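You operate a simulated robot arm through the tools that you are given. There is no shell and no other tool.

You run a simulated robot arm. Do the job below in one go: nothing can be reset, and whatever is moved stays where it is left.

JOB
Put things in order on the top of the beige drawer chest. At the end: the felt pad stands on top of the brown carton (marked "BUSHES"); the small roller stands where the felt pad stood; the purple bundle from the top of the beige drawer chest is in the yellow bucket; the cardboard tube from the top of the beige drawer chest stands where the small roller stood; whatever was shut is shut again. Leave all else as you found it, and nothing knocked over.

It is judged by the outcome, as a careful person would: the job done as asked, and still so three seconds after it is handed in. It fails if anything else is knocked over, pushed out of place, dropped, spilled or broken.

ROBOT AND FRAMES
A 7-joint arm with a two-finger parallel gripper, fixed in place. Base frame: the origin is at the foot of the arm, x ahead of it, y to its left, z up; the work surface is at about z = 0. Lengths are in m, angles in rad, forces in N, time in s.
With the tool pointing down near the work surface it reaches from about 0.22 to 0.58 m from the base axis. Its first joint turns from -1.152 to 1.152 rad. Payload 2.5 kg.
Tool frame: the origin (TCP) lies between the finger pads and is the grasp point; the fingertips stand 0.023 m ahead of it; z points along the fingers, y is the line along which they close. Largest opening 0.094 m; finger width 0.038, thickness 0.01; the body of the gripper, 0.054 by 0.096 m, starts 0.039 m behind the TCP.
Orientation is that of the tool frame in the base frame, as a unit quaternion [w, x, y, z]. With the fingers straight down and closing along the base's y, the tool's x points along the base's -x, its y along +y and its z along -z.

CONTROLS
- The arm moves only by the tool move_arm. Its argument "motion" is a list of rows, each an object (a shift or turn left out is 0, a gripper value left out holds the last) with "angular": the turn, a rotation vector about the base's x, y, z in rad, a list of three; "travel": the shift along the base's x, y, z in m, a list of three; "jaw": the closure, from 0 (fully open) to 1 (shut). In form: [{"angular": [rx, ry, rz], "travel": [x, y, z], "jaw": jaw}, ...]. A call has 1 to 20 rows; each row is the pose to reach, as a shift and turn from the pose commanded when the call began. A row lasts 0.2 s, in which the tool goes at most 0.05 m and 0.15 rad; a call with a longer step from one row to the next is refused whole, and so is a gripper value outside its range. A pose out of reach is approached as far as the arm can. The call stops where the force on the tool passes 40 N (or 10 N more than at its start, if that is more) or the arm is blocked; 0.2 s more then pass. The fingers move at their own pace (about 0.108 m/s each) and stop on an object; they squeeze with about 36 N. The grip force told is the motor's: it shows also when the fingers shut on nothing. Time passes only in rows, and 0.2 s behind the last, so rows that repeat a pose let the fingers close. It gives the time, the measured TCP pose, the force on the tool (base axes), the opening and the grip force at its end, in the units of the frame above (readings bear some noise), with the torque about the TCP (base axes, N m) and any sound that the robot's microphone picked up.
- Cameras (640 x 400 px; columns grow to the right, rows downward): "scene" is fixed at [0.1181, -0.4014, 0.5533]; the picture's right is [0.85, -0.52, 0.00], its down [-0.25, -0.41, -0.88] and it looks along [0.46, 0.75, -0.47] (base axes); focal length 214 px, centre (320, 200). "wrist" rides on the gripper at [0.087, 0.016, -0.074] in the tool frame; the picture's right is [-0.18, 0.98, 0.00], its down [-0.58, -0.11, -0.81] and it looks along [-0.79, -0.15, 0.59] (tool axes); focal length 243 px, centre (320, 200). There is no depth. A picture from a camera that has moved, and an enlarged one, comes with that camera's place and axes in the base frame and with its lens.
- snapshot(camera): a new picture of that camera. It takes no simulated time.
- enlarge(camera, box): a new picture of the part [left, top, right, bottom] of that camera's present view, enlarged. It takes no simulated time.
- finish_job(): hands the job in; it is judged then, once.

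Nothing tells you positions but the pictures and the camera data. Unless the task says otherwise, let go and move clear before handing in.

The tools are called after ">>>" as name(argument=value, ...) on one line, values as JSON. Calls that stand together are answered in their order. move_arm: Moves the arm, as the interface text tells. Its arguments: {"type":"object","properties":{"motion":{"type":"array","items":{"type":"object","properties":{"angular":{"type":"array","items":{"type":"number"}},"travel":{"type":"array","items":{"type":"number"}},"jaw":{"type":"number"}}}}},"required":["motion"]} The other tools are called the same way: snapshot (camera) takes a picture; enlarge (camera, box) takes an enlarged picture of a part of a camera's view; finish_job () hands the job in.

At the start:

```text
t: 0.0
eef_pos: [0.3312, -0.0757, 0.5062]
tool_rot: [0.0, -0.001, 1.0, 0.0]
force: [-0.2, 0.0, 0.3]
torque: [-0.01, 0.02, 0.03]
gripper_width: 0.094
grasp_force: 0.0
```

scene: 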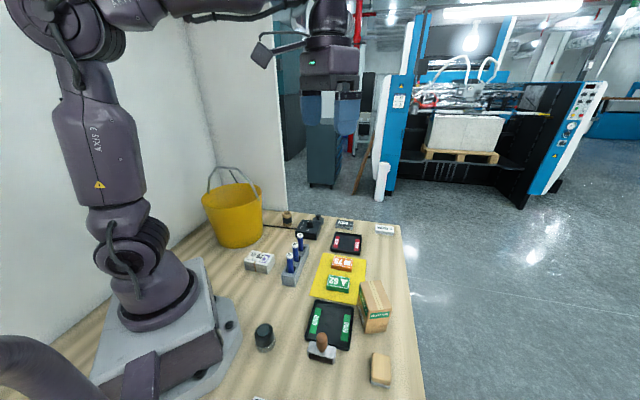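
wrist: 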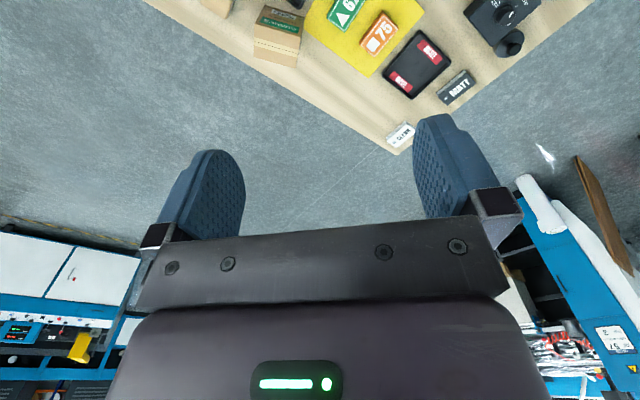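

I see a wooden worktop with a yellow bucket, a carton, trays and small items, but I don't clearly see the beige drawer chest or the objects on it yet. I'll zoom in on parts of the scene before I move.

>>> enlarge(camera="scene", box=[200, 200, 420, 400])

>>> enlarge(camera="scene", box=[200, 280, 330, 400])

>>> enlarge(camera="scene", box=[290, 280, 420, 400])

>>> enlarge(camera="scene", box=[230, 200, 400, 300])

>>> enlarge(camera="wrist", box=[140, 0, 600, 160])

```text
2.00 times, centred on (310, 300) of scene
camera zoom: at [0.1181, -0.4014, 0.5533], right [0.85, -0.52, 0.0], down [-0.25, -0.41, -0.88], along [0.46, 0.75, -0.47], focal length 429 px, centre (340, 0)
```

zoom: 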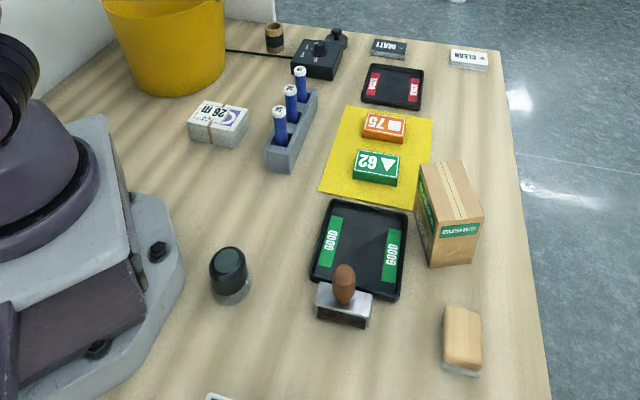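

```text
3.33 times, centred on (265, 340) of scene
camera zoom: at [0.1181, -0.4014, 0.5533], right [0.85, -0.52, 0.0], down [-0.25, -0.41, -0.88], along [0.46, 0.75, -0.47], focal length 715 px, centre (503, -267)
```

zoom: 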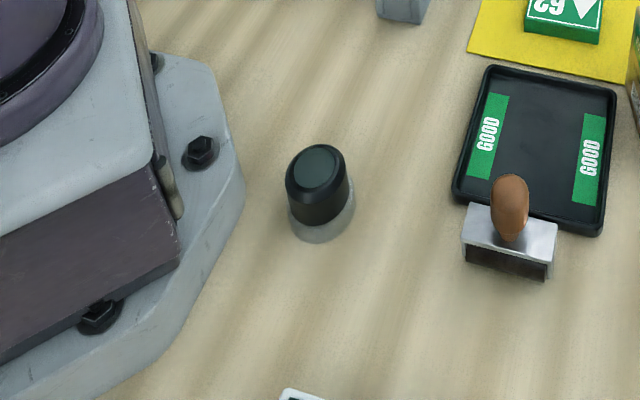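

```text
3.33 times, centred on (355, 340) of scene
camera zoom: at [0.1181, -0.4014, 0.5533], right [0.85, -0.52, 0.0], down [-0.25, -0.41, -0.88], along [0.46, 0.75, -0.47], focal length 715 px, centre (203, -267)
```

zoom: 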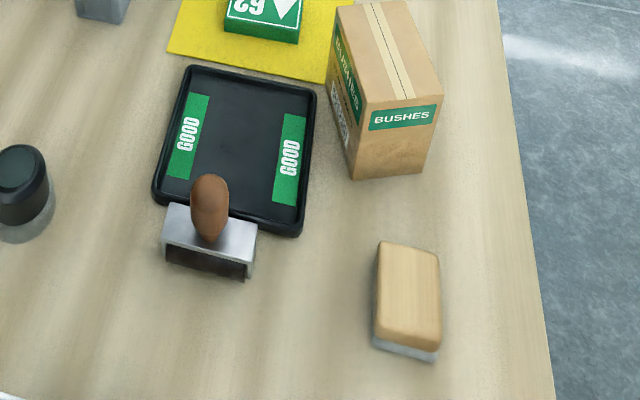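

```text
3.76 times, centred on (315, 250) of scene
camera zoom: at [0.1181, -0.4014, 0.5533], right [0.85, -0.52, 0.0], down [-0.25, -0.41, -0.88], along [0.46, 0.75, -0.47], focal length 807 px, centre (339, 12)
```

zoom: 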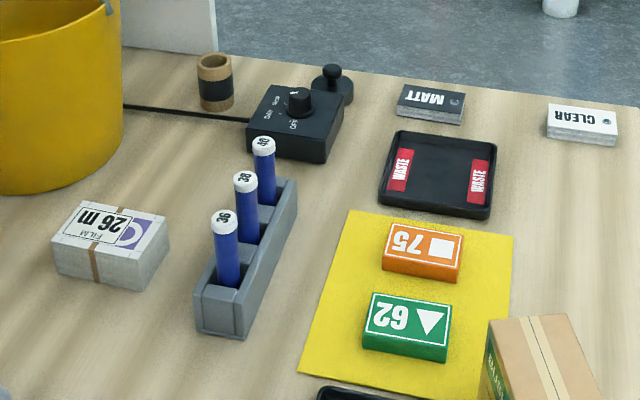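

```text
1.39 times, centred on (370, 80) of wrist
camera zoom: at [0.2445, -0.0598, 0.5819], right [0.18, 0.98, 0.0], down [0.58, -0.11, 0.81], along [0.79, -0.15, -0.59], focal length 338 px, centre (250, 367)
```

zoom: 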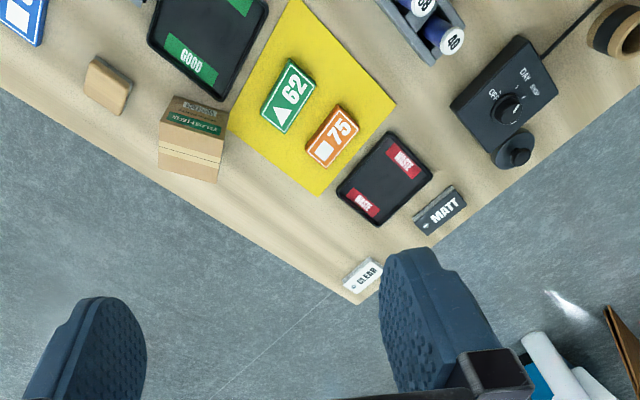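

The drawer chest is in neither view, so I think it stands to the right of the arm, below the scene camera. I'll turn the wrist in place to look that way.

>>> move_arm(motion=[{"angular": [0, 0, -0.14]}, {"angular": [0, 0, -0.28]}, {"angular": [0, 0, -0.42]}, {"angular": [0, 0, -0.56]}, {"angular": [0, 0, -0.7]}, {"angular": [0, 0, -0.84]}, {"angular": [0, 0, -0.98]}, {"angular": [0, 0, -1.12]}, {"angular": [0, 0, -1.26]}, {"angular": [0, 0, -1.4]}, {"angular": [0, 0, -1.54]}])

>>> snapshot(camera="wrist")

>>> snapshot(camera="scene")

```text
t: 2.4
eef_pos: [0.3303, -0.0764, 0.5082]
tool_rot: [-0.001, 0.697, 0.717, 0.0]
force: [1.0, 0.4, 0.4]
torque: [0.0, 0.01, -0.04]
gripper_width: 0.0939
grasp_force: 0.1
```

```text
taken
camera wrist: at [0.3441, 0.0109, 0.5819], right [0.99, -0.15, 0.0], down [-0.09, -0.58, 0.81], along [-0.12, -0.8, -0.59], focal length 243 px, centre (320, 200)
```

wrist: 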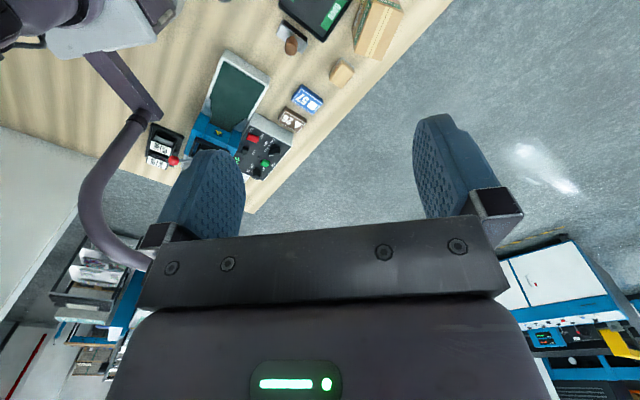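

```text
taken
```

scene: 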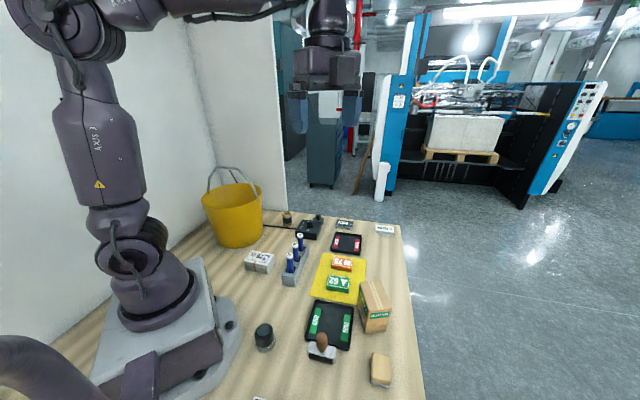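

There's a device with a green panel and more boxes to the right of the arm, but still no chest. I'll enlarge this view, then turn the other way.

>>> enlarge(camera="wrist", box=[120, 0, 440, 200])

>>> enlarge(camera="wrist", box=[120, 40, 340, 200])

>>> enlarge(camera="scene", box=[0, 300, 160, 400])

```text
2.00 times, centred on (280, 100) of wrist
camera zoom: at [0.3441, 0.0109, 0.5819], right [0.99, -0.15, 0.0], down [-0.09, -0.58, 0.81], along [-0.12, -0.8, -0.59], focal length 485 px, centre (400, 400)
```

zoom: 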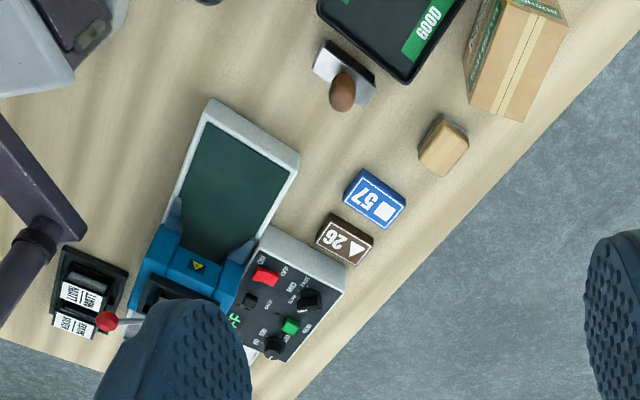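

```text
2.50 times, centred on (230, 120) of wrist
camera zoom: at [0.3441, 0.0109, 0.5819], right [0.99, -0.15, 0.0], down [-0.09, -0.58, 0.81], along [-0.12, -0.8, -0.59], focal length 606 px, centre (545, 400)
```

zoom: 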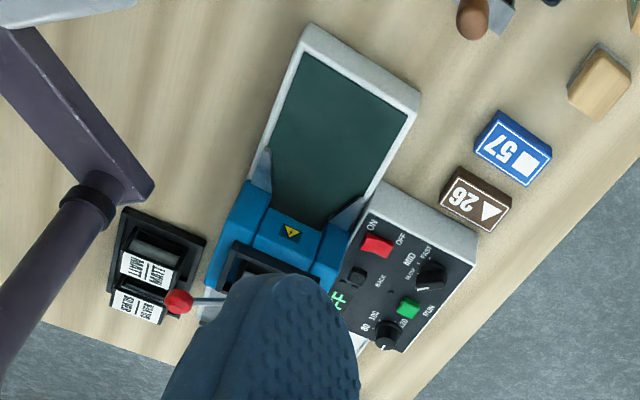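

```text
4.00 times, centred on (80, 350) of scene
camera zoom: at [0.1181, -0.4014, 0.5533], right [0.85, -0.52, 0.0], down [-0.25, -0.41, -0.88], along [0.46, 0.75, -0.47], focal length 858 px, centre (1280, -400)
```

zoom: 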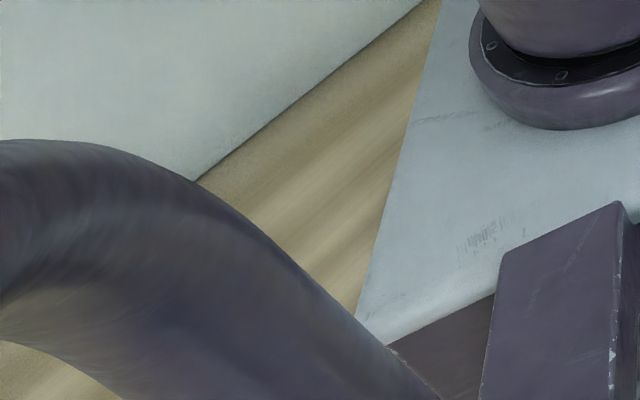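

Neither view shows a separate chest, so I need to see the left side and the areas hidden so far. I'll turn the wrist toward +y next.

>>> move_arm(motion=[{"angular": [0, 0, 0.15]}, {"angular": [0, 0, 0.3]}, {"angular": [0, 0, 0.45]}, {"angular": [0, 0, 0.6]}, {"angular": [0, 0, 0.75]}, {"angular": [0, 0, 0.9]}, {"angular": [0, 0, 1.05]}, {"angular": [0, 0, 1.2]}, {"angular": [0, 0, 1.35]}, {"angular": [0, 0, 1.5]}, {"angular": [0, 0, 1.65]}, {"angular": [0, 0, 1.8]}, {"angular": [0, 0, 1.95]}, {"angular": [0, 0, 2.1]}, {"angular": [0, 0, 2.25]}, {"angular": [0, 0, 2.4]}, {"angular": [0, 0, 2.55]}, {"angular": [0, 0, 2.7]}, {"angular": [0, 0, 2.85]}, {"angular": [0, 0, 3.0]}])

>>> snapshot(camera="wrist")

>>> snapshot(camera="scene")

```text
t: 6.6
eef_pos: [0.3312, -0.0762, 0.506]
tool_rot: [0.0, -0.668, 0.744, 0.0]
force: [0.1, -0.5, -0.3]
torque: [-0.03, -0.02, 0.0]
gripper_width: 0.0943
grasp_force: 0.0
```

```text
taken
camera wrist: at [0.3061, -0.1602, 0.5821], right [-0.96, 0.29, 0.0], down [0.17, 0.57, 0.81], along [0.23, 0.77, -0.59], focal length 243 px, centre (320, 200)
```

wrist: 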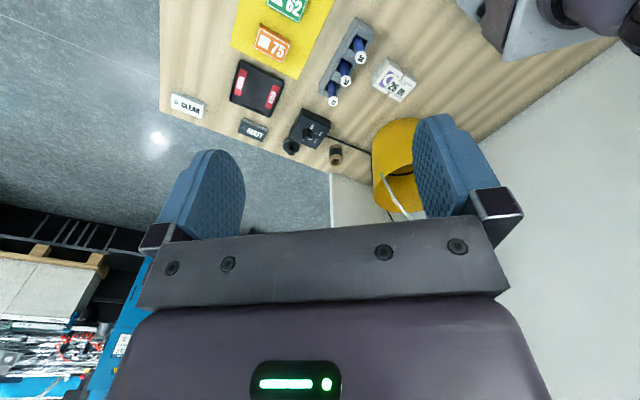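

```text
taken
```

scene: 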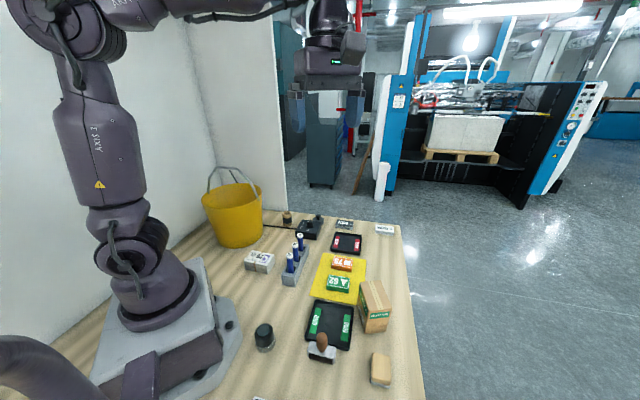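

Now I see the bucket, the "26 m" film stack, a tube and a dial box on the same surface, so the wooden top itself appears to be the drawer chest's top. I'll enlarge the objects to identify each one.

>>> enlarge(camera="wrist", box=[160, 20, 480, 220])

>>> enlarge(camera="wrist", box=[270, 20, 430, 170])

>>> enlarge(camera="scene", box=[300, 320, 350, 370])

>>> enlarge(camera="scene", box=[355, 340, 405, 395])

>>> enlarge(camera="scene", box=[240, 315, 290, 365])

>>> enlarge(camera="scene", box=[235, 240, 285, 280])

>>> enlarge(camera="scene", box=[265, 200, 335, 250])

```text
2.00 times, centred on (320, 120) of wrist
camera zoom: at [0.3061, -0.1602, 0.5821], right [-0.96, 0.29, 0.0], down [0.17, 0.57, 0.81], along [0.23, 0.77, -0.59], focal length 485 px, centre (320, 360)
```

zoom: 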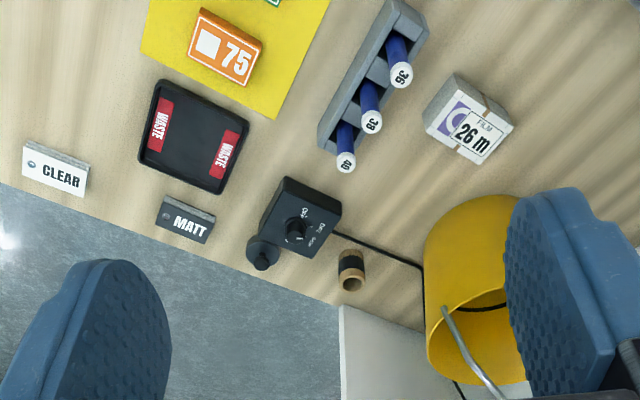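

```text
2.67 times, centred on (350, 95) of wrist
camera zoom: at [0.3061, -0.1602, 0.5821], right [-0.96, 0.29, 0.0], down [0.17, 0.57, 0.81], along [0.23, 0.77, -0.59], focal length 647 px, centre (240, 480)
```

zoom: 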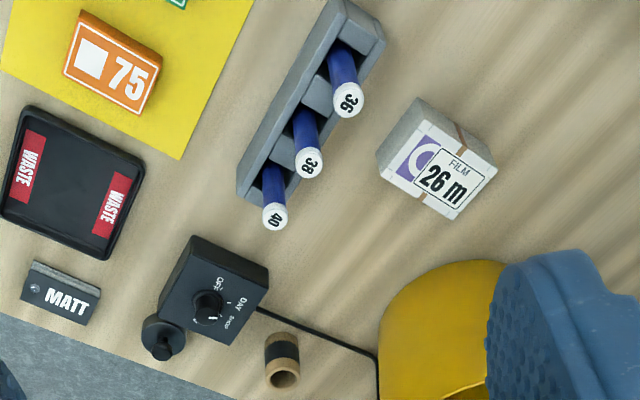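

```text
8.00 times, centred on (325, 345) of scene
camera zoom: at [0.1181, -0.4014, 0.5533], right [0.85, -0.52, 0.0], down [-0.25, -0.41, -0.88], along [0.46, 0.75, -0.47], focal length 1716 px, centre (280, -960)
```

zoom: 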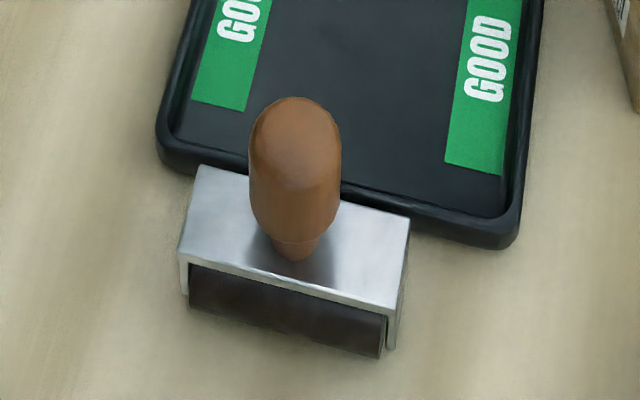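

```text
7.27 times, centred on (380, 368) of scene
camera zoom: at [0.1181, -0.4014, 0.5533], right [0.85, -0.52, 0.0], down [-0.25, -0.41, -0.88], along [0.46, 0.75, -0.47], focal length 1560 px, centre (-116, -1018)
```

zoom: 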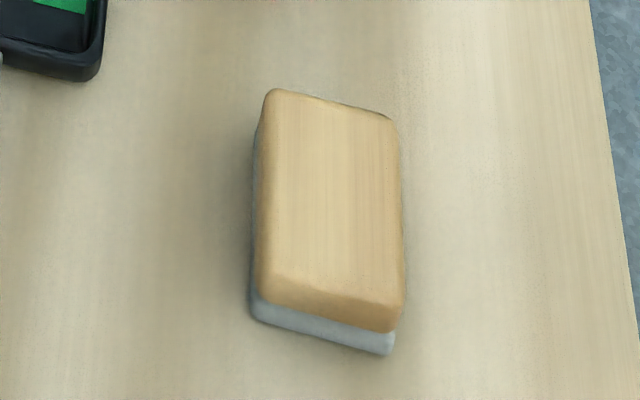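

```text
8.00 times, centred on (265, 340) of scene
camera zoom: at [0.1181, -0.4014, 0.5533], right [0.85, -0.52, 0.0], down [-0.25, -0.41, -0.88], along [0.46, 0.75, -0.47], focal length 1716 px, centre (760, -920)
```

zoom: 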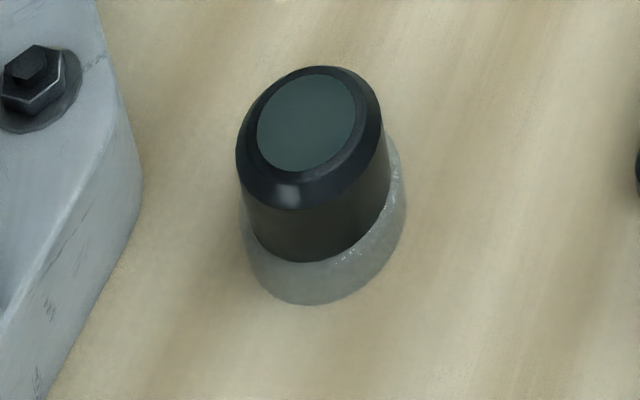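

```text
10.00 times, centred on (260, 260) of scene
camera zoom: at [0.1181, -0.4014, 0.5533], right [0.85, -0.52, 0.0], down [-0.25, -0.41, -0.88], along [0.46, 0.75, -0.47], focal length 2145 px, centre (920, -400)
```

zoom: 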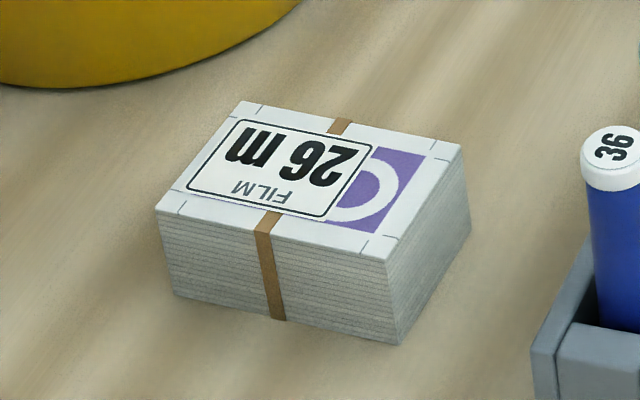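

```text
8.00 times, centred on (300, 225) of scene
camera zoom: at [0.1181, -0.4014, 0.5533], right [0.85, -0.52, 0.0], down [-0.25, -0.41, -0.88], along [0.46, 0.75, -0.47], focal length 1716 px, centre (480, 0)
```

zoom: 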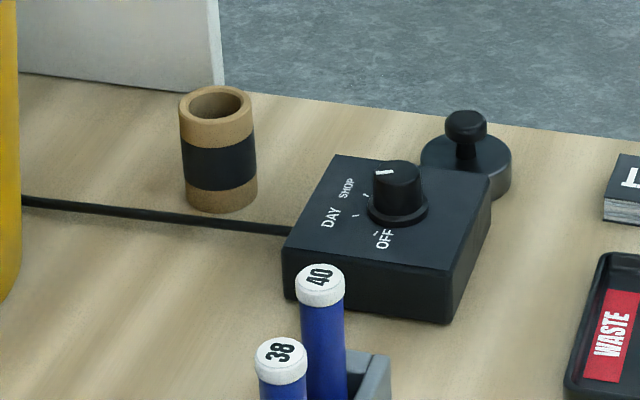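

I take the objects as follows: felt pad = wooden block with the grey felt underside, small roller = brown-handled brayer, cardboard tube = brown tube by the dial box, purple bundle = strapped "26 m" film stack with the purple print. Next I'll look closely at the bucket and carton to measure them.

>>> enlarge(camera="scene", box=[190, 155, 290, 255])

>>> enlarge(camera="scene", box=[340, 270, 410, 340])

>>> enlarge(camera="wrist", box=[300, 60, 640, 230])

```text
4.00 times, centred on (240, 205) of scene
camera zoom: at [0.1181, -0.4014, 0.5533], right [0.85, -0.52, 0.0], down [-0.25, -0.41, -0.88], along [0.46, 0.75, -0.47], focal length 858 px, centre (640, 180)
```

zoom: 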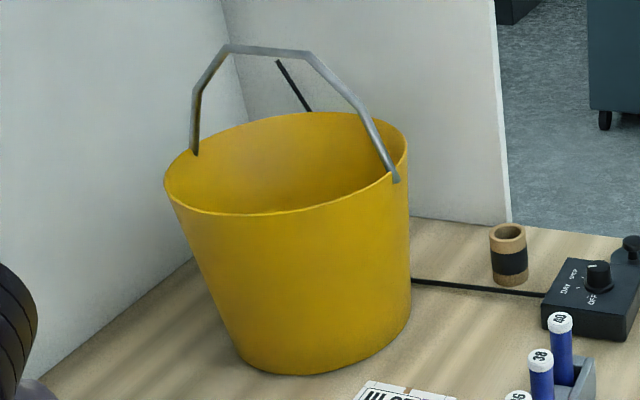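

```text
5.71 times, centred on (375, 305) of scene
camera zoom: at [0.1181, -0.4014, 0.5533], right [0.85, -0.52, 0.0], down [-0.25, -0.41, -0.88], along [0.46, 0.75, -0.47], focal length 1226 px, centre (6, -400)
```

zoom: 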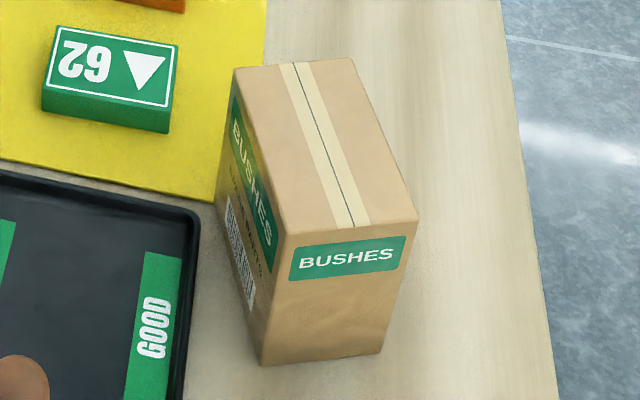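

```text
1.88 times, centred on (470, 145) of wrist
camera zoom: at [0.3061, -0.1602, 0.5821], right [-0.96, 0.29, 0.0], down [0.17, 0.57, 0.81], along [0.23, 0.77, -0.59], focal length 457 px, centre (38, 304)
```

zoom: 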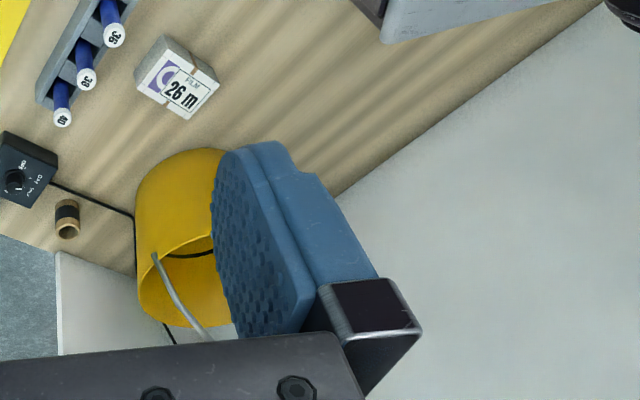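

The carton top is at roughly z = 0.093 centred near (0.426, -0.163), and the felt pad is near (0.352, -0.269). I'll hover over the pad to measure it more closely.

>>> move_arm(motion=[{"travel": [0.002, -0.019, -0.0286], "angular": [0, 0, -0.0675]}, {"travel": [0.004, -0.038, -0.0572], "angular": [0, 0, -0.135]}, {"travel": [0.006, -0.057, -0.0858], "angular": [0, 0, -0.2025]}, {"travel": [0.008, -0.076, -0.1144], "angular": [0, 0, -0.27]}, {"travel": [0.01, -0.095, -0.143], "angular": [0, 0, -0.3375]}, {"travel": [0.012, -0.114, -0.1716], "angular": [0, 0, -0.405]}, {"travel": [0.014, -0.133, -0.2002], "angular": [0, 0, -0.4725]}, {"travel": [0.016, -0.152, -0.2288], "angular": [0, 0, -0.54]}, {"travel": [0.018, -0.171, -0.2574], "angular": [0, 0, -0.6075]}, {"travel": [0.0215, -0.1933, -0.2865], "angular": [0, 0, -0.675]}, {"travel": [0.0215, -0.1933, -0.2865], "angular": [0, 0, -0.675]}])

>>> snapshot(camera="wrist")

>>> snapshot(camera="scene")

```text
t: 9.0
eef_pos: [0.352, -0.2673, 0.2198]
tool_rot: [0.0, -0.382, 0.924, -0.001]
force: [-1.0, -0.2, 0.0]
torque: [0.01, -0.01, -0.01]
gripper_width: 0.0943
grasp_force: 0.2
```

```text
taken
camera wrist: at [0.2801, -0.3169, 0.2955], right [-0.56, 0.83, 0.0], down [0.49, 0.33, 0.81], along [0.67, 0.46, -0.59], focal length 243 px, centre (320, 200)
```

wrist: 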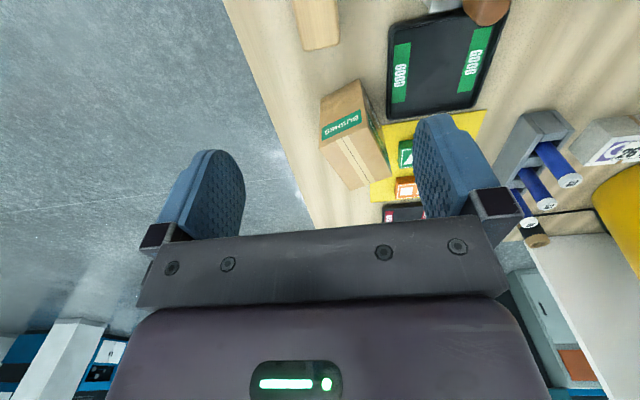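

```text
taken
```

scene: 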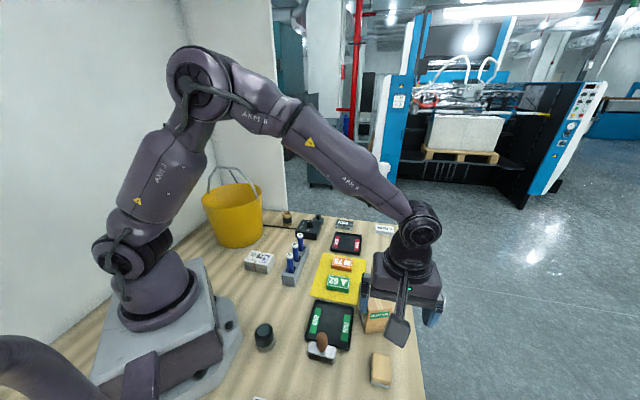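

I'm hovering over the pad, which shows at the top of the wrist view. I'll zoom in to fix its position and size.

>>> enlarge(camera="wrist", box=[260, 0, 420, 100])

>>> enlarge(camera="scene", box=[340, 190, 460, 310])

>>> enlarge(camera="scene", box=[340, 310, 460, 400])

>>> enlarge(camera="wrist", box=[300, 60, 460, 230])

```text
4.00 times, centred on (340, 50) of wrist
camera zoom: at [0.2801, -0.3169, 0.2955], right [-0.56, 0.83, 0.0], down [0.49, 0.33, 0.81], along [0.67, 0.46, -0.59], focal length 970 px, centre (240, 800)
```

zoom: 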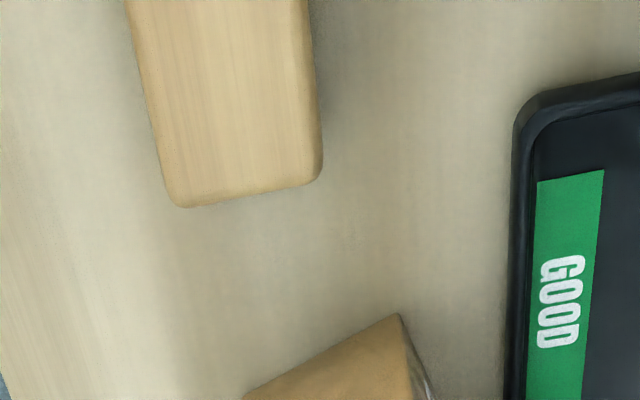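

```text
3.33 times, centred on (400, 250) of scene
camera zoom: at [0.1181, -0.4014, 0.5533], right [0.85, -0.52, 0.0], down [-0.25, -0.41, -0.88], along [0.46, 0.75, -0.47], focal length 715 px, centre (53, 33)
```

zoom: 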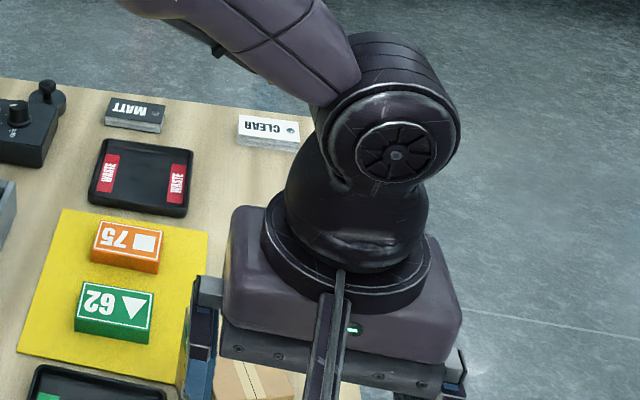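

```text
4.44 times, centred on (400, 355) of scene
camera zoom: at [0.1181, -0.4014, 0.5533], right [0.85, -0.52, 0.0], down [-0.25, -0.41, -0.88], along [0.46, 0.75, -0.47], focal length 953 px, centre (-36, -489)
```

zoom: 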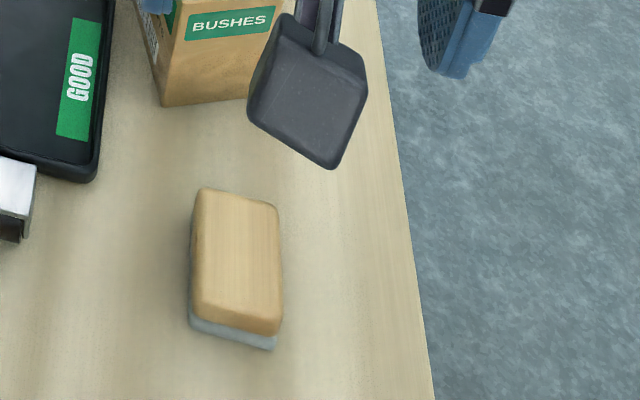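

```text
2.35 times, centred on (380, 145) of wrist
camera zoom: at [0.2801, -0.3169, 0.2955], right [-0.56, 0.83, 0.0], down [0.49, 0.33, 0.81], along [0.67, 0.46, -0.59], focal length 571 px, centre (179, 329)
```

zoom: 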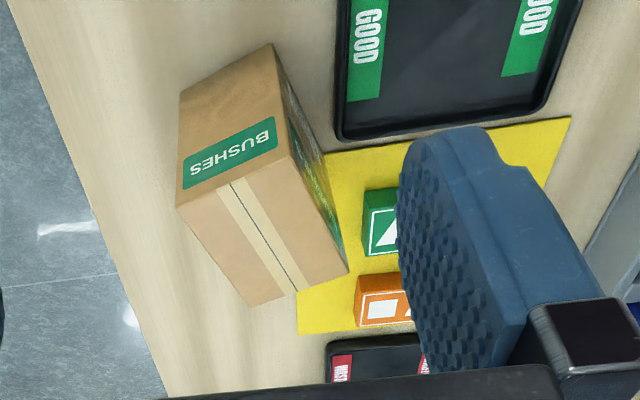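

The pad is about 0.038 by 0.044 m, turned 45°, centred near (0.350, -0.271). I'll lower partway with the jaws open across its short side and check alignment.

>>> move_arm(motion=[{"travel": [-0.001, -0.001, -0.035]}, {"travel": [-0.002, -0.002, -0.07]}, {"travel": [-0.0025, -0.004, -0.1]}, {"travel": [-0.0025, -0.004, -0.13]}, {"travel": [-0.0025, -0.004, -0.13]}])

>>> snapshot(camera="wrist")

>>> enlarge(camera="scene", box=[330, 300, 440, 400])

```text
t: 10.2
eef_pos: [0.3503, -0.2721, 0.089]
tool_rot: [-0.001, -0.383, 0.924, 0.0]
force: [-0.5, 0.5, -0.4]
torque: [0.02, 0.01, 0.03]
gripper_width: 0.094
grasp_force: 0.0
```

```text
taken
camera wrist: at [0.2775, -0.3219, 0.1644], right [-0.57, 0.82, 0.0], down [0.49, 0.33, 0.81], along [0.67, 0.46, -0.59], focal length 243 px, centre (320, 200)
```

wrist: 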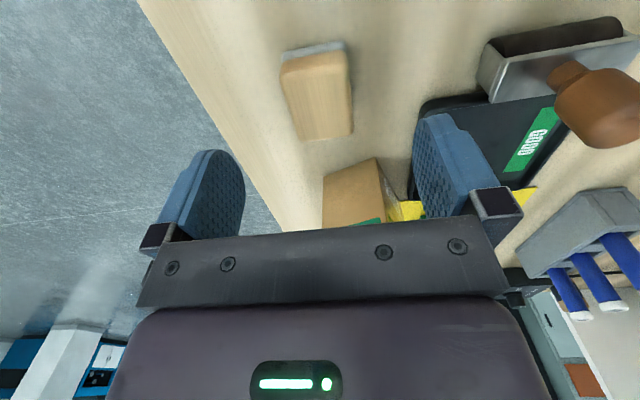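

```text
4.00 times, centred on (385, 350) of scene
camera zoom: at [0.1181, -0.4014, 0.5533], right [0.85, -0.52, 0.0], down [-0.25, -0.41, -0.88], along [0.46, 0.75, -0.47], focal length 858 px, centre (60, -400)
```

zoom: 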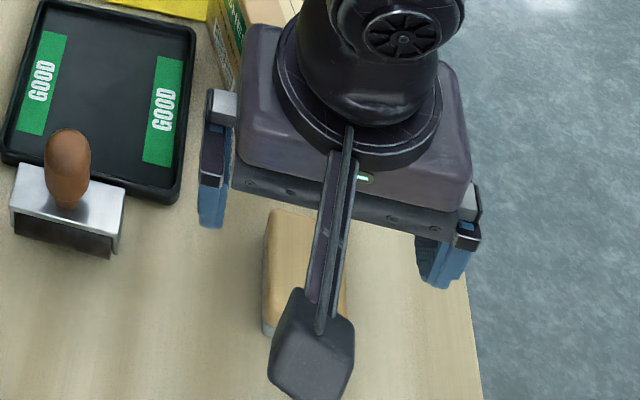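

The pad is now fully visible between the fingers. I'll zoom in to measure it again from this close range.

>>> enlarge(camera="wrist", box=[240, 20, 400, 160])

>>> enlarge(camera="wrist", box=[480, 0, 640, 160])

```text
2.86 times, centred on (320, 90) of wrist
camera zoom: at [0.2775, -0.3219, 0.1644], right [-0.57, 0.82, 0.0], down [0.49, 0.33, 0.81], along [0.67, 0.46, -0.59], focal length 693 px, centre (320, 514)
```

zoom: 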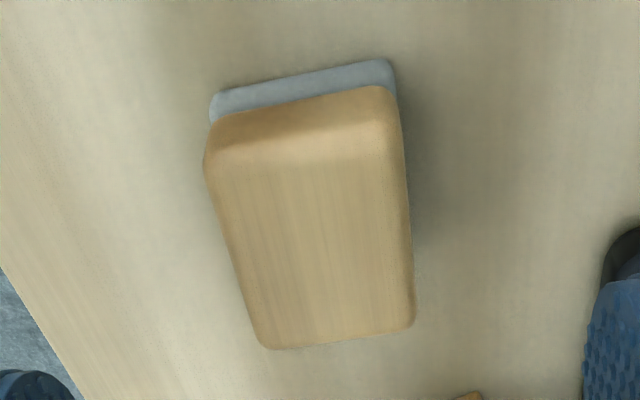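

```text
2.50 times, centred on (560, 80) of wrist
camera zoom: at [0.2775, -0.3219, 0.1644], right [-0.57, 0.82, 0.0], down [0.49, 0.33, 0.81], along [0.67, 0.46, -0.59], focal length 606 px, centre (-280, 500)
```

zoom: 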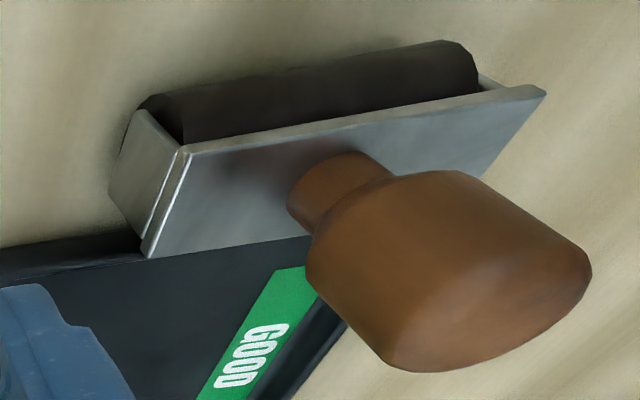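

The pad is 0.030 m high and centred at (0.350, -0.272), right under the TCP. I'll go down to z ≈ 0.032 and grip it.

>>> move_arm(motion=[{"travel": [0, 0, -0.03], "jaw": 0}, {"travel": [0, 0, -0.05], "jaw": 0}, {"travel": [0, 0, -0.0577], "jaw": 0}, {"travel": [0, 0, -0.0577], "jaw": 0}, {"travel": [0, 0, -0.0577], "jaw": 0.5}, {"travel": [0, 0, -0.0577], "jaw": 1}, {"travel": [0, 0, -0.0577], "jaw": 1}, {"travel": [0, 0, -0.0577], "jaw": 1}])

>>> snapshot(camera="wrist")

>>> enlarge(camera="scene", box=[330, 300, 440, 400])

```text
t: 12.0
eef_pos: [0.3508, -0.2727, 0.0346]
tool_rot: [0.0, -0.383, 0.924, 0.0]
force: [-0.3, -0.8, -0.5]
torque: [-0.01, 0.01, -0.01]
gripper_width: 0.0391
grasp_force: 35.8
```

```text
taken
camera wrist: at [0.2783, -0.3214, 0.1091], right [-0.57, 0.82, 0.0], down [0.49, 0.33, 0.81], along [0.67, 0.46, -0.59], focal length 243 px, centre (320, 200)
```

wrist: 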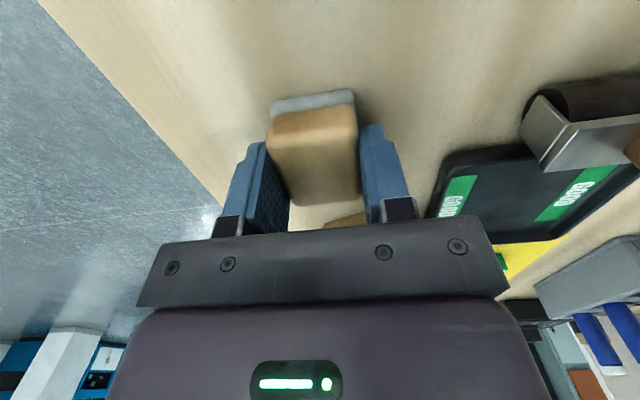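

```text
4.00 times, centred on (385, 350) of scene
camera zoom: at [0.1181, -0.4014, 0.5533], right [0.85, -0.52, 0.0], down [-0.25, -0.41, -0.88], along [0.46, 0.75, -0.47], focal length 858 px, centre (60, -400)
```

zoom: 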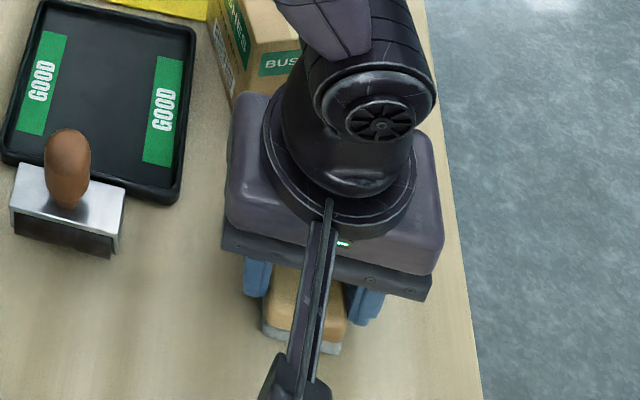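

The pad is gripped (width 0.039, 35.8 N). I'll lift it, carry it over the carton, turn it 19° to line up with the carton, and stop about 2 cm above.

>>> move_arm(motion=[{"travel": [0, 0, 0.02], "jaw": 1}, {"travel": [0, 0, 0.06], "jaw": 1}, {"travel": [0, 0, 0.1], "jaw": 1}, {"travel": [0, 0, 0.14], "jaw": 1}, {"travel": [0.005, 0.008, 0.16], "angular": [0, 0, 0.03], "jaw": 1}, {"travel": [0.02, 0.03, 0.165], "angular": [0, 0, 0.09], "jaw": 1}, {"travel": [0.038, 0.055, 0.165], "angular": [0, 0, 0.17], "jaw": 1}, {"travel": [0.055, 0.08, 0.165], "angular": [0, 0, 0.25], "jaw": 1}, {"travel": [0.068, 0.1, 0.165], "angular": [0, 0, 0.31], "jaw": 1}, {"travel": [0.0735, 0.1077, 0.165], "angular": [0, 0, 0.332], "jaw": 1}, {"travel": [0.0735, 0.1077, 0.14], "angular": [0, 0, 0.332], "jaw": 1}, {"travel": [0.0735, 0.1077, 0.115], "angular": [0, 0, 0.332], "jaw": 1}, {"travel": [0.0735, 0.1077, 0.115], "angular": [0, 0, 0.332], "jaw": 1}])

>>> snapshot(camera="wrist")

>>> enlarge(camera="scene", box=[320, 240, 440, 340])

```text
t: 14.8
eef_pos: [0.4249, -0.1684, 0.1485]
tool_rot: [0.0, -0.53, 0.848, 0.001]
force: [0.1, 0.7, 0.6]
torque: [0.01, 0.05, -0.02]
gripper_width: 0.0394
grasp_force: 36.3
```

```text
taken
camera wrist: at [0.3732, -0.2385, 0.2236], right [-0.8, 0.6, 0.0], down [0.35, 0.48, 0.81], along [0.48, 0.65, -0.59], focal length 243 px, centre (320, 200)
```

wrist: 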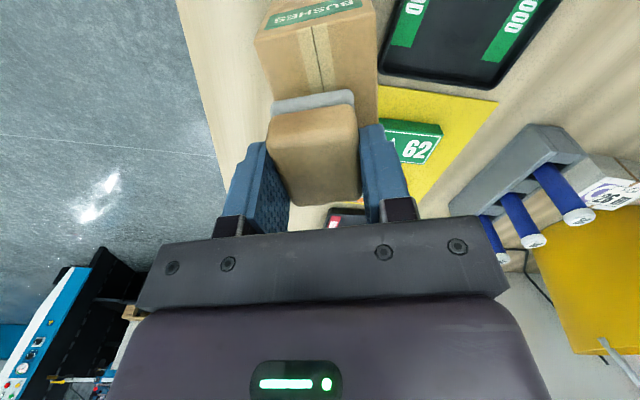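

```text
4.00 times, centred on (380, 290) of scene
camera zoom: at [0.1181, -0.4014, 0.5533], right [0.85, -0.52, 0.0], down [-0.25, -0.41, -0.88], along [0.46, 0.75, -0.47], focal length 858 px, centre (80, -160)
```

zoom: 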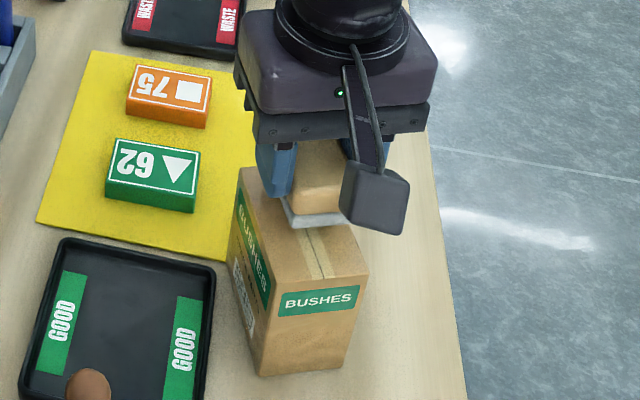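

The pad is above the carton. I'll check its alignment with the carton top before lowering.

>>> enlarge(camera="wrist", box=[230, 0, 400, 130])

>>> enlarge(camera="scene", box=[365, 265, 420, 320])

```text
3.08 times, centred on (315, 65) of wrist
camera zoom: at [0.3732, -0.2385, 0.2236], right [-0.8, 0.6, 0.0], down [0.35, 0.48, 0.81], along [0.48, 0.65, -0.59], focal length 746 px, centre (335, 615)
```

zoom: 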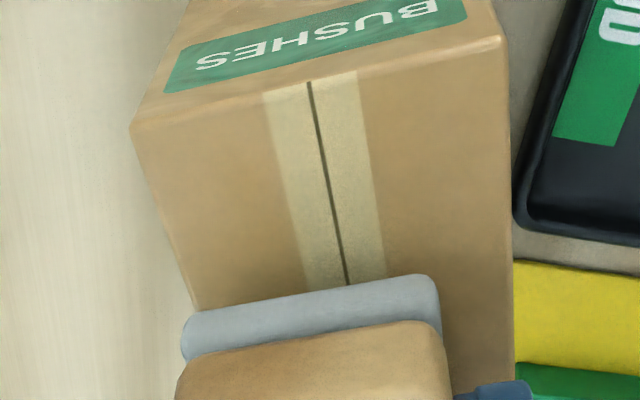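

```text
7.27 times, centred on (392, 292) of scene
camera zoom: at [0.1181, -0.4014, 0.5533], right [0.85, -0.52, 0.0], down [-0.25, -0.41, -0.88], along [0.46, 0.75, -0.47], focal length 1560 px, centre (-207, -473)
```

zoom: 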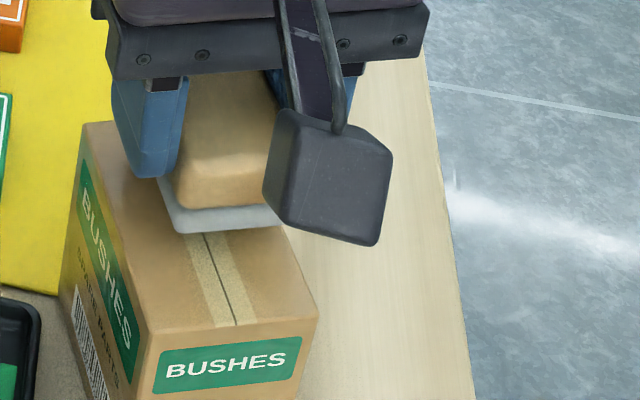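

The pad needs about 4–5 mm of shift toward the carton's centreline. I'll correct that and come down close to the carton top.

>>> move_arm(motion=[{"travel": [-0.0045, 0, -0.004], "jaw": 1}, {"travel": [-0.0045, 0, -0.012], "jaw": 1}, {"travel": [-0.0045, 0, -0.018], "jaw": 1}, {"travel": [-0.0045, 0, -0.018], "jaw": 1}])

>>> enlarge(camera="scene", box=[365, 265, 420, 320])

>>> enlarge(camera="wrist", box=[230, 0, 400, 130])

```text
t: 15.7
eef_pos: [0.4222, -0.1676, 0.1362]
tool_rot: [0.004, -0.532, 0.847, -0.005]
force: [-1.0, -0.3, 8.0]
torque: [0.28, 0.1, 0.04]
gripper_width: 0.0394
grasp_force: 36.5
stopped in row 4: the force on the tool passed its limit at 43 N (the readings are from after the stop); the commanded pose is now the measured one
```

```text
7.27 times, centred on (392, 292) of scene
camera zoom: at [0.1181, -0.4014, 0.5533], right [0.85, -0.52, 0.0], down [-0.25, -0.41, -0.88], along [0.46, 0.75, -0.47], focal length 1560 px, centre (-207, -473)
```

zoom: 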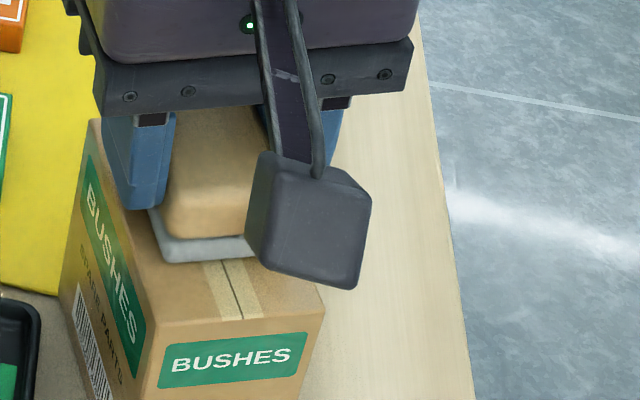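

```text
3.08 times, centred on (315, 65) of wrist
camera zoom: at [0.3693, -0.2385, 0.2106], right [-0.8, 0.59, -0.01], down [0.34, 0.48, 0.81], along [0.49, 0.65, -0.59], focal length 746 px, centre (335, 615)
```

zoom: 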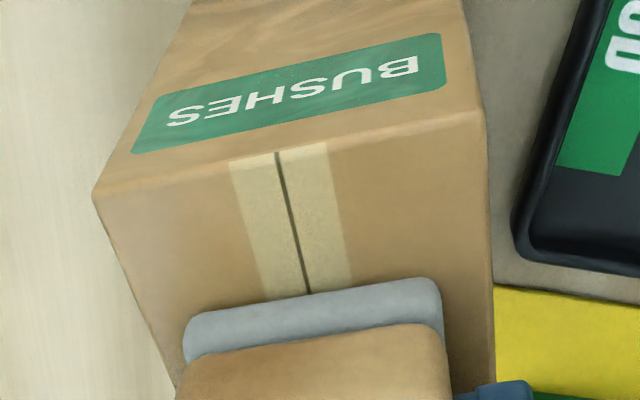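

The pad touched down about 8 mm earlier than I estimated, so the carton top is really at z ≈ 0.101. I'll check whether the carton shifted before I let go.

>>> enlarge(camera="scene", box=[340, 270, 410, 340])

>>> snapshot(camera="wrist")

```text
5.71 times, centred on (375, 305) of scene
camera zoom: at [0.1181, -0.4014, 0.5533], right [0.85, -0.52, 0.0], down [-0.25, -0.41, -0.88], along [0.46, 0.75, -0.47], focal length 1226 px, centre (6, -400)
```

zoom: 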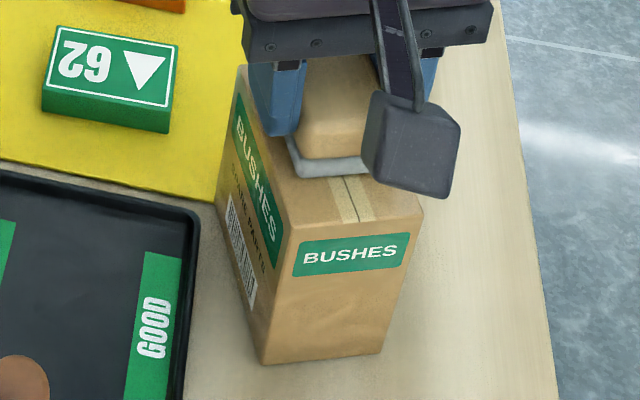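

```text
taken
camera wrist: at [0.3693, -0.2385, 0.2106], right [-0.8, 0.59, -0.01], down [0.34, 0.48, 0.81], along [0.49, 0.65, -0.59], focal length 243 px, centre (320, 200)
```

wrist: 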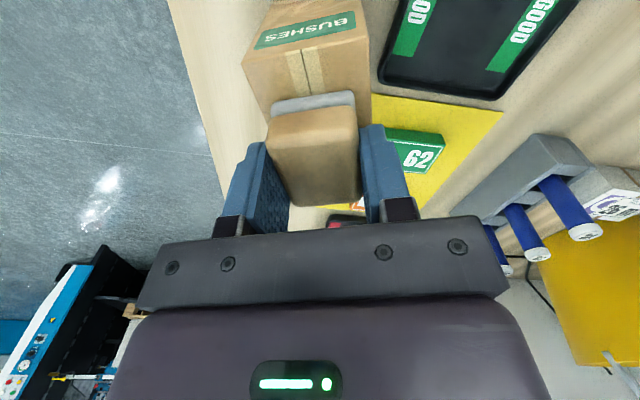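

The carton top appears to lean a couple of millimetres under the pressure. I'll lift a few millimetres to take the load off and see whether it settles back.

>>> move_arm(motion=[{"travel": [0, 0, 0.002], "jaw": 1}, {"travel": [0, 0, 0.005], "jaw": 1}, {"travel": [0, 0, 0.005], "jaw": 1}])

>>> enlarge(camera="scene", box=[340, 270, 410, 340])

>>> enlarge(camera="wrist", box=[230, 0, 400, 130])

```text
t: 16.5
eef_pos: [0.4223, -0.1675, 0.1401]
tool_rot: [0.004, -0.53, 0.848, -0.004]
force: [0.4, -0.6, -0.9]
torque: [0.01, -0.01, -0.02]
gripper_width: 0.039
grasp_force: 36.0
```

```text
5.71 times, centred on (375, 305) of scene
camera zoom: at [0.1181, -0.4014, 0.5533], right [0.85, -0.52, 0.0], down [-0.25, -0.41, -0.88], along [0.46, 0.75, -0.47], focal length 1226 px, centre (6, -400)
```

zoom: 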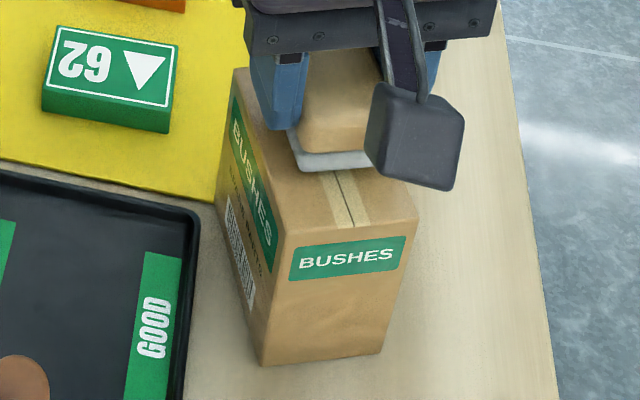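

```text
3.08 times, centred on (315, 65) of wrist
camera zoom: at [0.3692, -0.2392, 0.2151], right [-0.8, 0.6, -0.01], down [0.34, 0.48, 0.81], along [0.49, 0.65, -0.59], focal length 746 px, centre (335, 615)
```

zoom: 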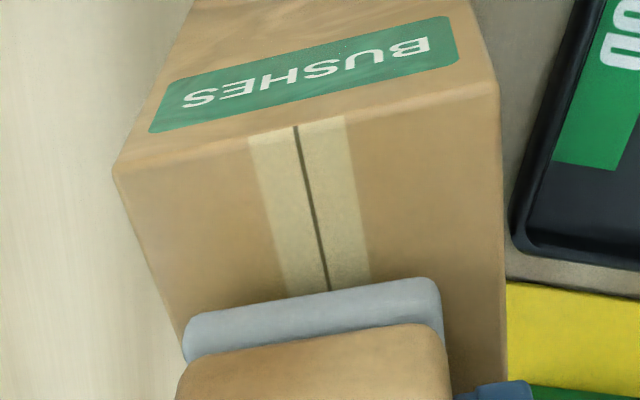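

With the load off, the carton is exactly back where it was. Its centre works out nearer (0.4175, -0.170) with the top at z ≈ 0.101, so I'll shift the pad by those few millimetres, level the tool, and come down in small steps.

>>> move_arm(motion=[{"travel": [-0.002, -0.001, 0.001], "angular": [0.0025, 0.011, 0], "jaw": 1}, {"travel": [-0.0045, -0.002, 0.001], "angular": [0.0025, 0.011, 0], "jaw": 1}, {"travel": [-0.0045, -0.002, 0], "angular": [0.0025, 0.011, 0], "jaw": 1}, {"travel": [-0.0045, -0.002, -0.001], "angular": [0.0025, 0.011, 0], "jaw": 1}, {"travel": [-0.0045, -0.002, -0.002], "angular": [0.0025, 0.011, 0], "jaw": 1}, {"travel": [-0.0045, -0.002, -0.002], "angular": [0.0025, 0.011, 0], "jaw": 1}])

>>> enlarge(camera="scene", box=[340, 270, 410, 340])

```text
t: 17.9
eef_pos: [0.4174, -0.1693, 0.1373]
tool_rot: [0.0, -0.53, 0.848, 0.002]
force: [0.1, -0.4, -1.1]
torque: [0.02, 0.0, 0.01]
gripper_width: 0.0391
grasp_force: 36.0
```

```text
5.71 times, centred on (375, 305) of scene
camera zoom: at [0.1181, -0.4014, 0.5533], right [0.85, -0.52, 0.0], down [-0.25, -0.41, -0.88], along [0.46, 0.75, -0.47], focal length 1226 px, centre (6, -400)
```

zoom: 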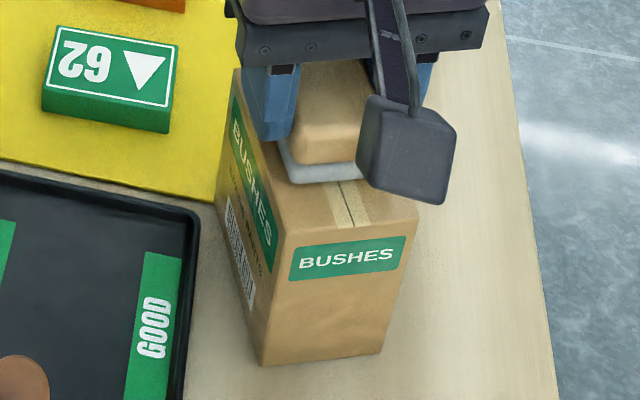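

There's no contact yet at z = 0.137. I'll continue down 1 mm at a time.

>>> move_arm(motion=[{"travel": [0, 0, -0.0005], "jaw": 1}, {"travel": [0, 0, -0.001], "jaw": 1}, {"travel": [0, 0, -0.001], "jaw": 1}])

```text
t: 18.7
eef_pos: [0.4173, -0.1691, 0.1361]
tool_rot: [-0.001, -0.53, 0.848, 0.0]
force: [0.8, -0.4, -0.8]
torque: [0.0, 0.01, -0.02]
gripper_width: 0.0394
grasp_force: 36.4
```

>>> move_arm(motion=[{"travel": [0, 0, -0.0005], "jaw": 1}, {"travel": [0, 0, -0.001], "jaw": 1}, {"travel": [0, 0, -0.001], "jaw": 1}])

```text
t: 19.5
eef_pos: [0.4181, -0.1705, 0.1353]
tool_rot: [0.0, -0.531, 0.847, 0.0]
force: [0.7, 0.3, 2.3]
torque: [0.06, -0.08, 0.03]
gripper_width: 0.0392
grasp_force: 36.4
```

There are signs of light contact (2.3 N). I'll go half a millimetre further to confirm.

>>> move_arm(motion=[{"travel": [0, 0, -0.0007], "jaw": 1}, {"travel": [0, 0, -0.0007], "jaw": 1}])

>>> enlarge(camera="scene", box=[340, 270, 410, 340])

>>> enlarge(camera="wrist", box=[230, 0, 400, 130])

```text
t: 20.1
eef_pos: [0.4179, -0.1694, 0.1351]
tool_rot: [0.0, -0.531, 0.848, 0.001]
force: [-0.5, 2.1, 7.5]
torque: [0.23, -0.12, 0.03]
gripper_width: 0.0392
grasp_force: 36.0
```

```text
5.71 times, centred on (375, 305) of scene
camera zoom: at [0.1181, -0.4013, 0.5533], right [0.85, -0.52, 0.0], down [-0.25, -0.41, -0.88], along [0.46, 0.75, -0.47], focal length 1226 px, centre (6, -400)
```

zoom: 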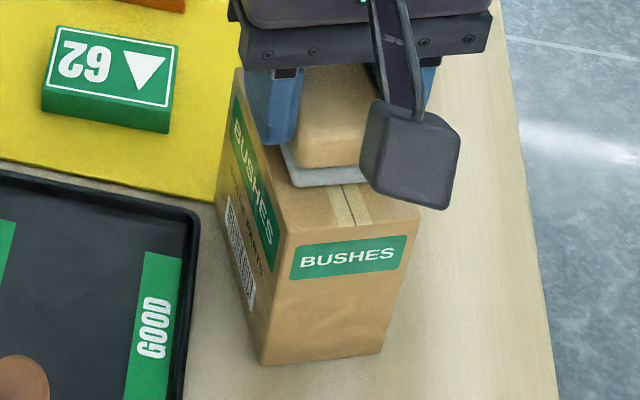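

```text
3.08 times, centred on (315, 65) of wrist
camera zoom: at [0.366, -0.2411, 0.2108], right [-0.8, 0.59, 0.0], down [0.35, 0.48, 0.81], along [0.48, 0.65, -0.59], focal length 746 px, centre (335, 615)
```

zoom: 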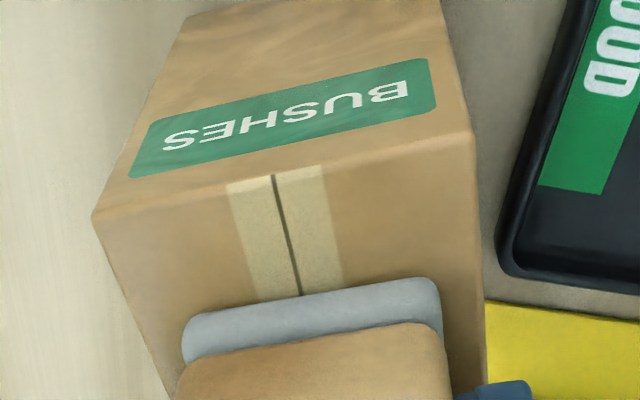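

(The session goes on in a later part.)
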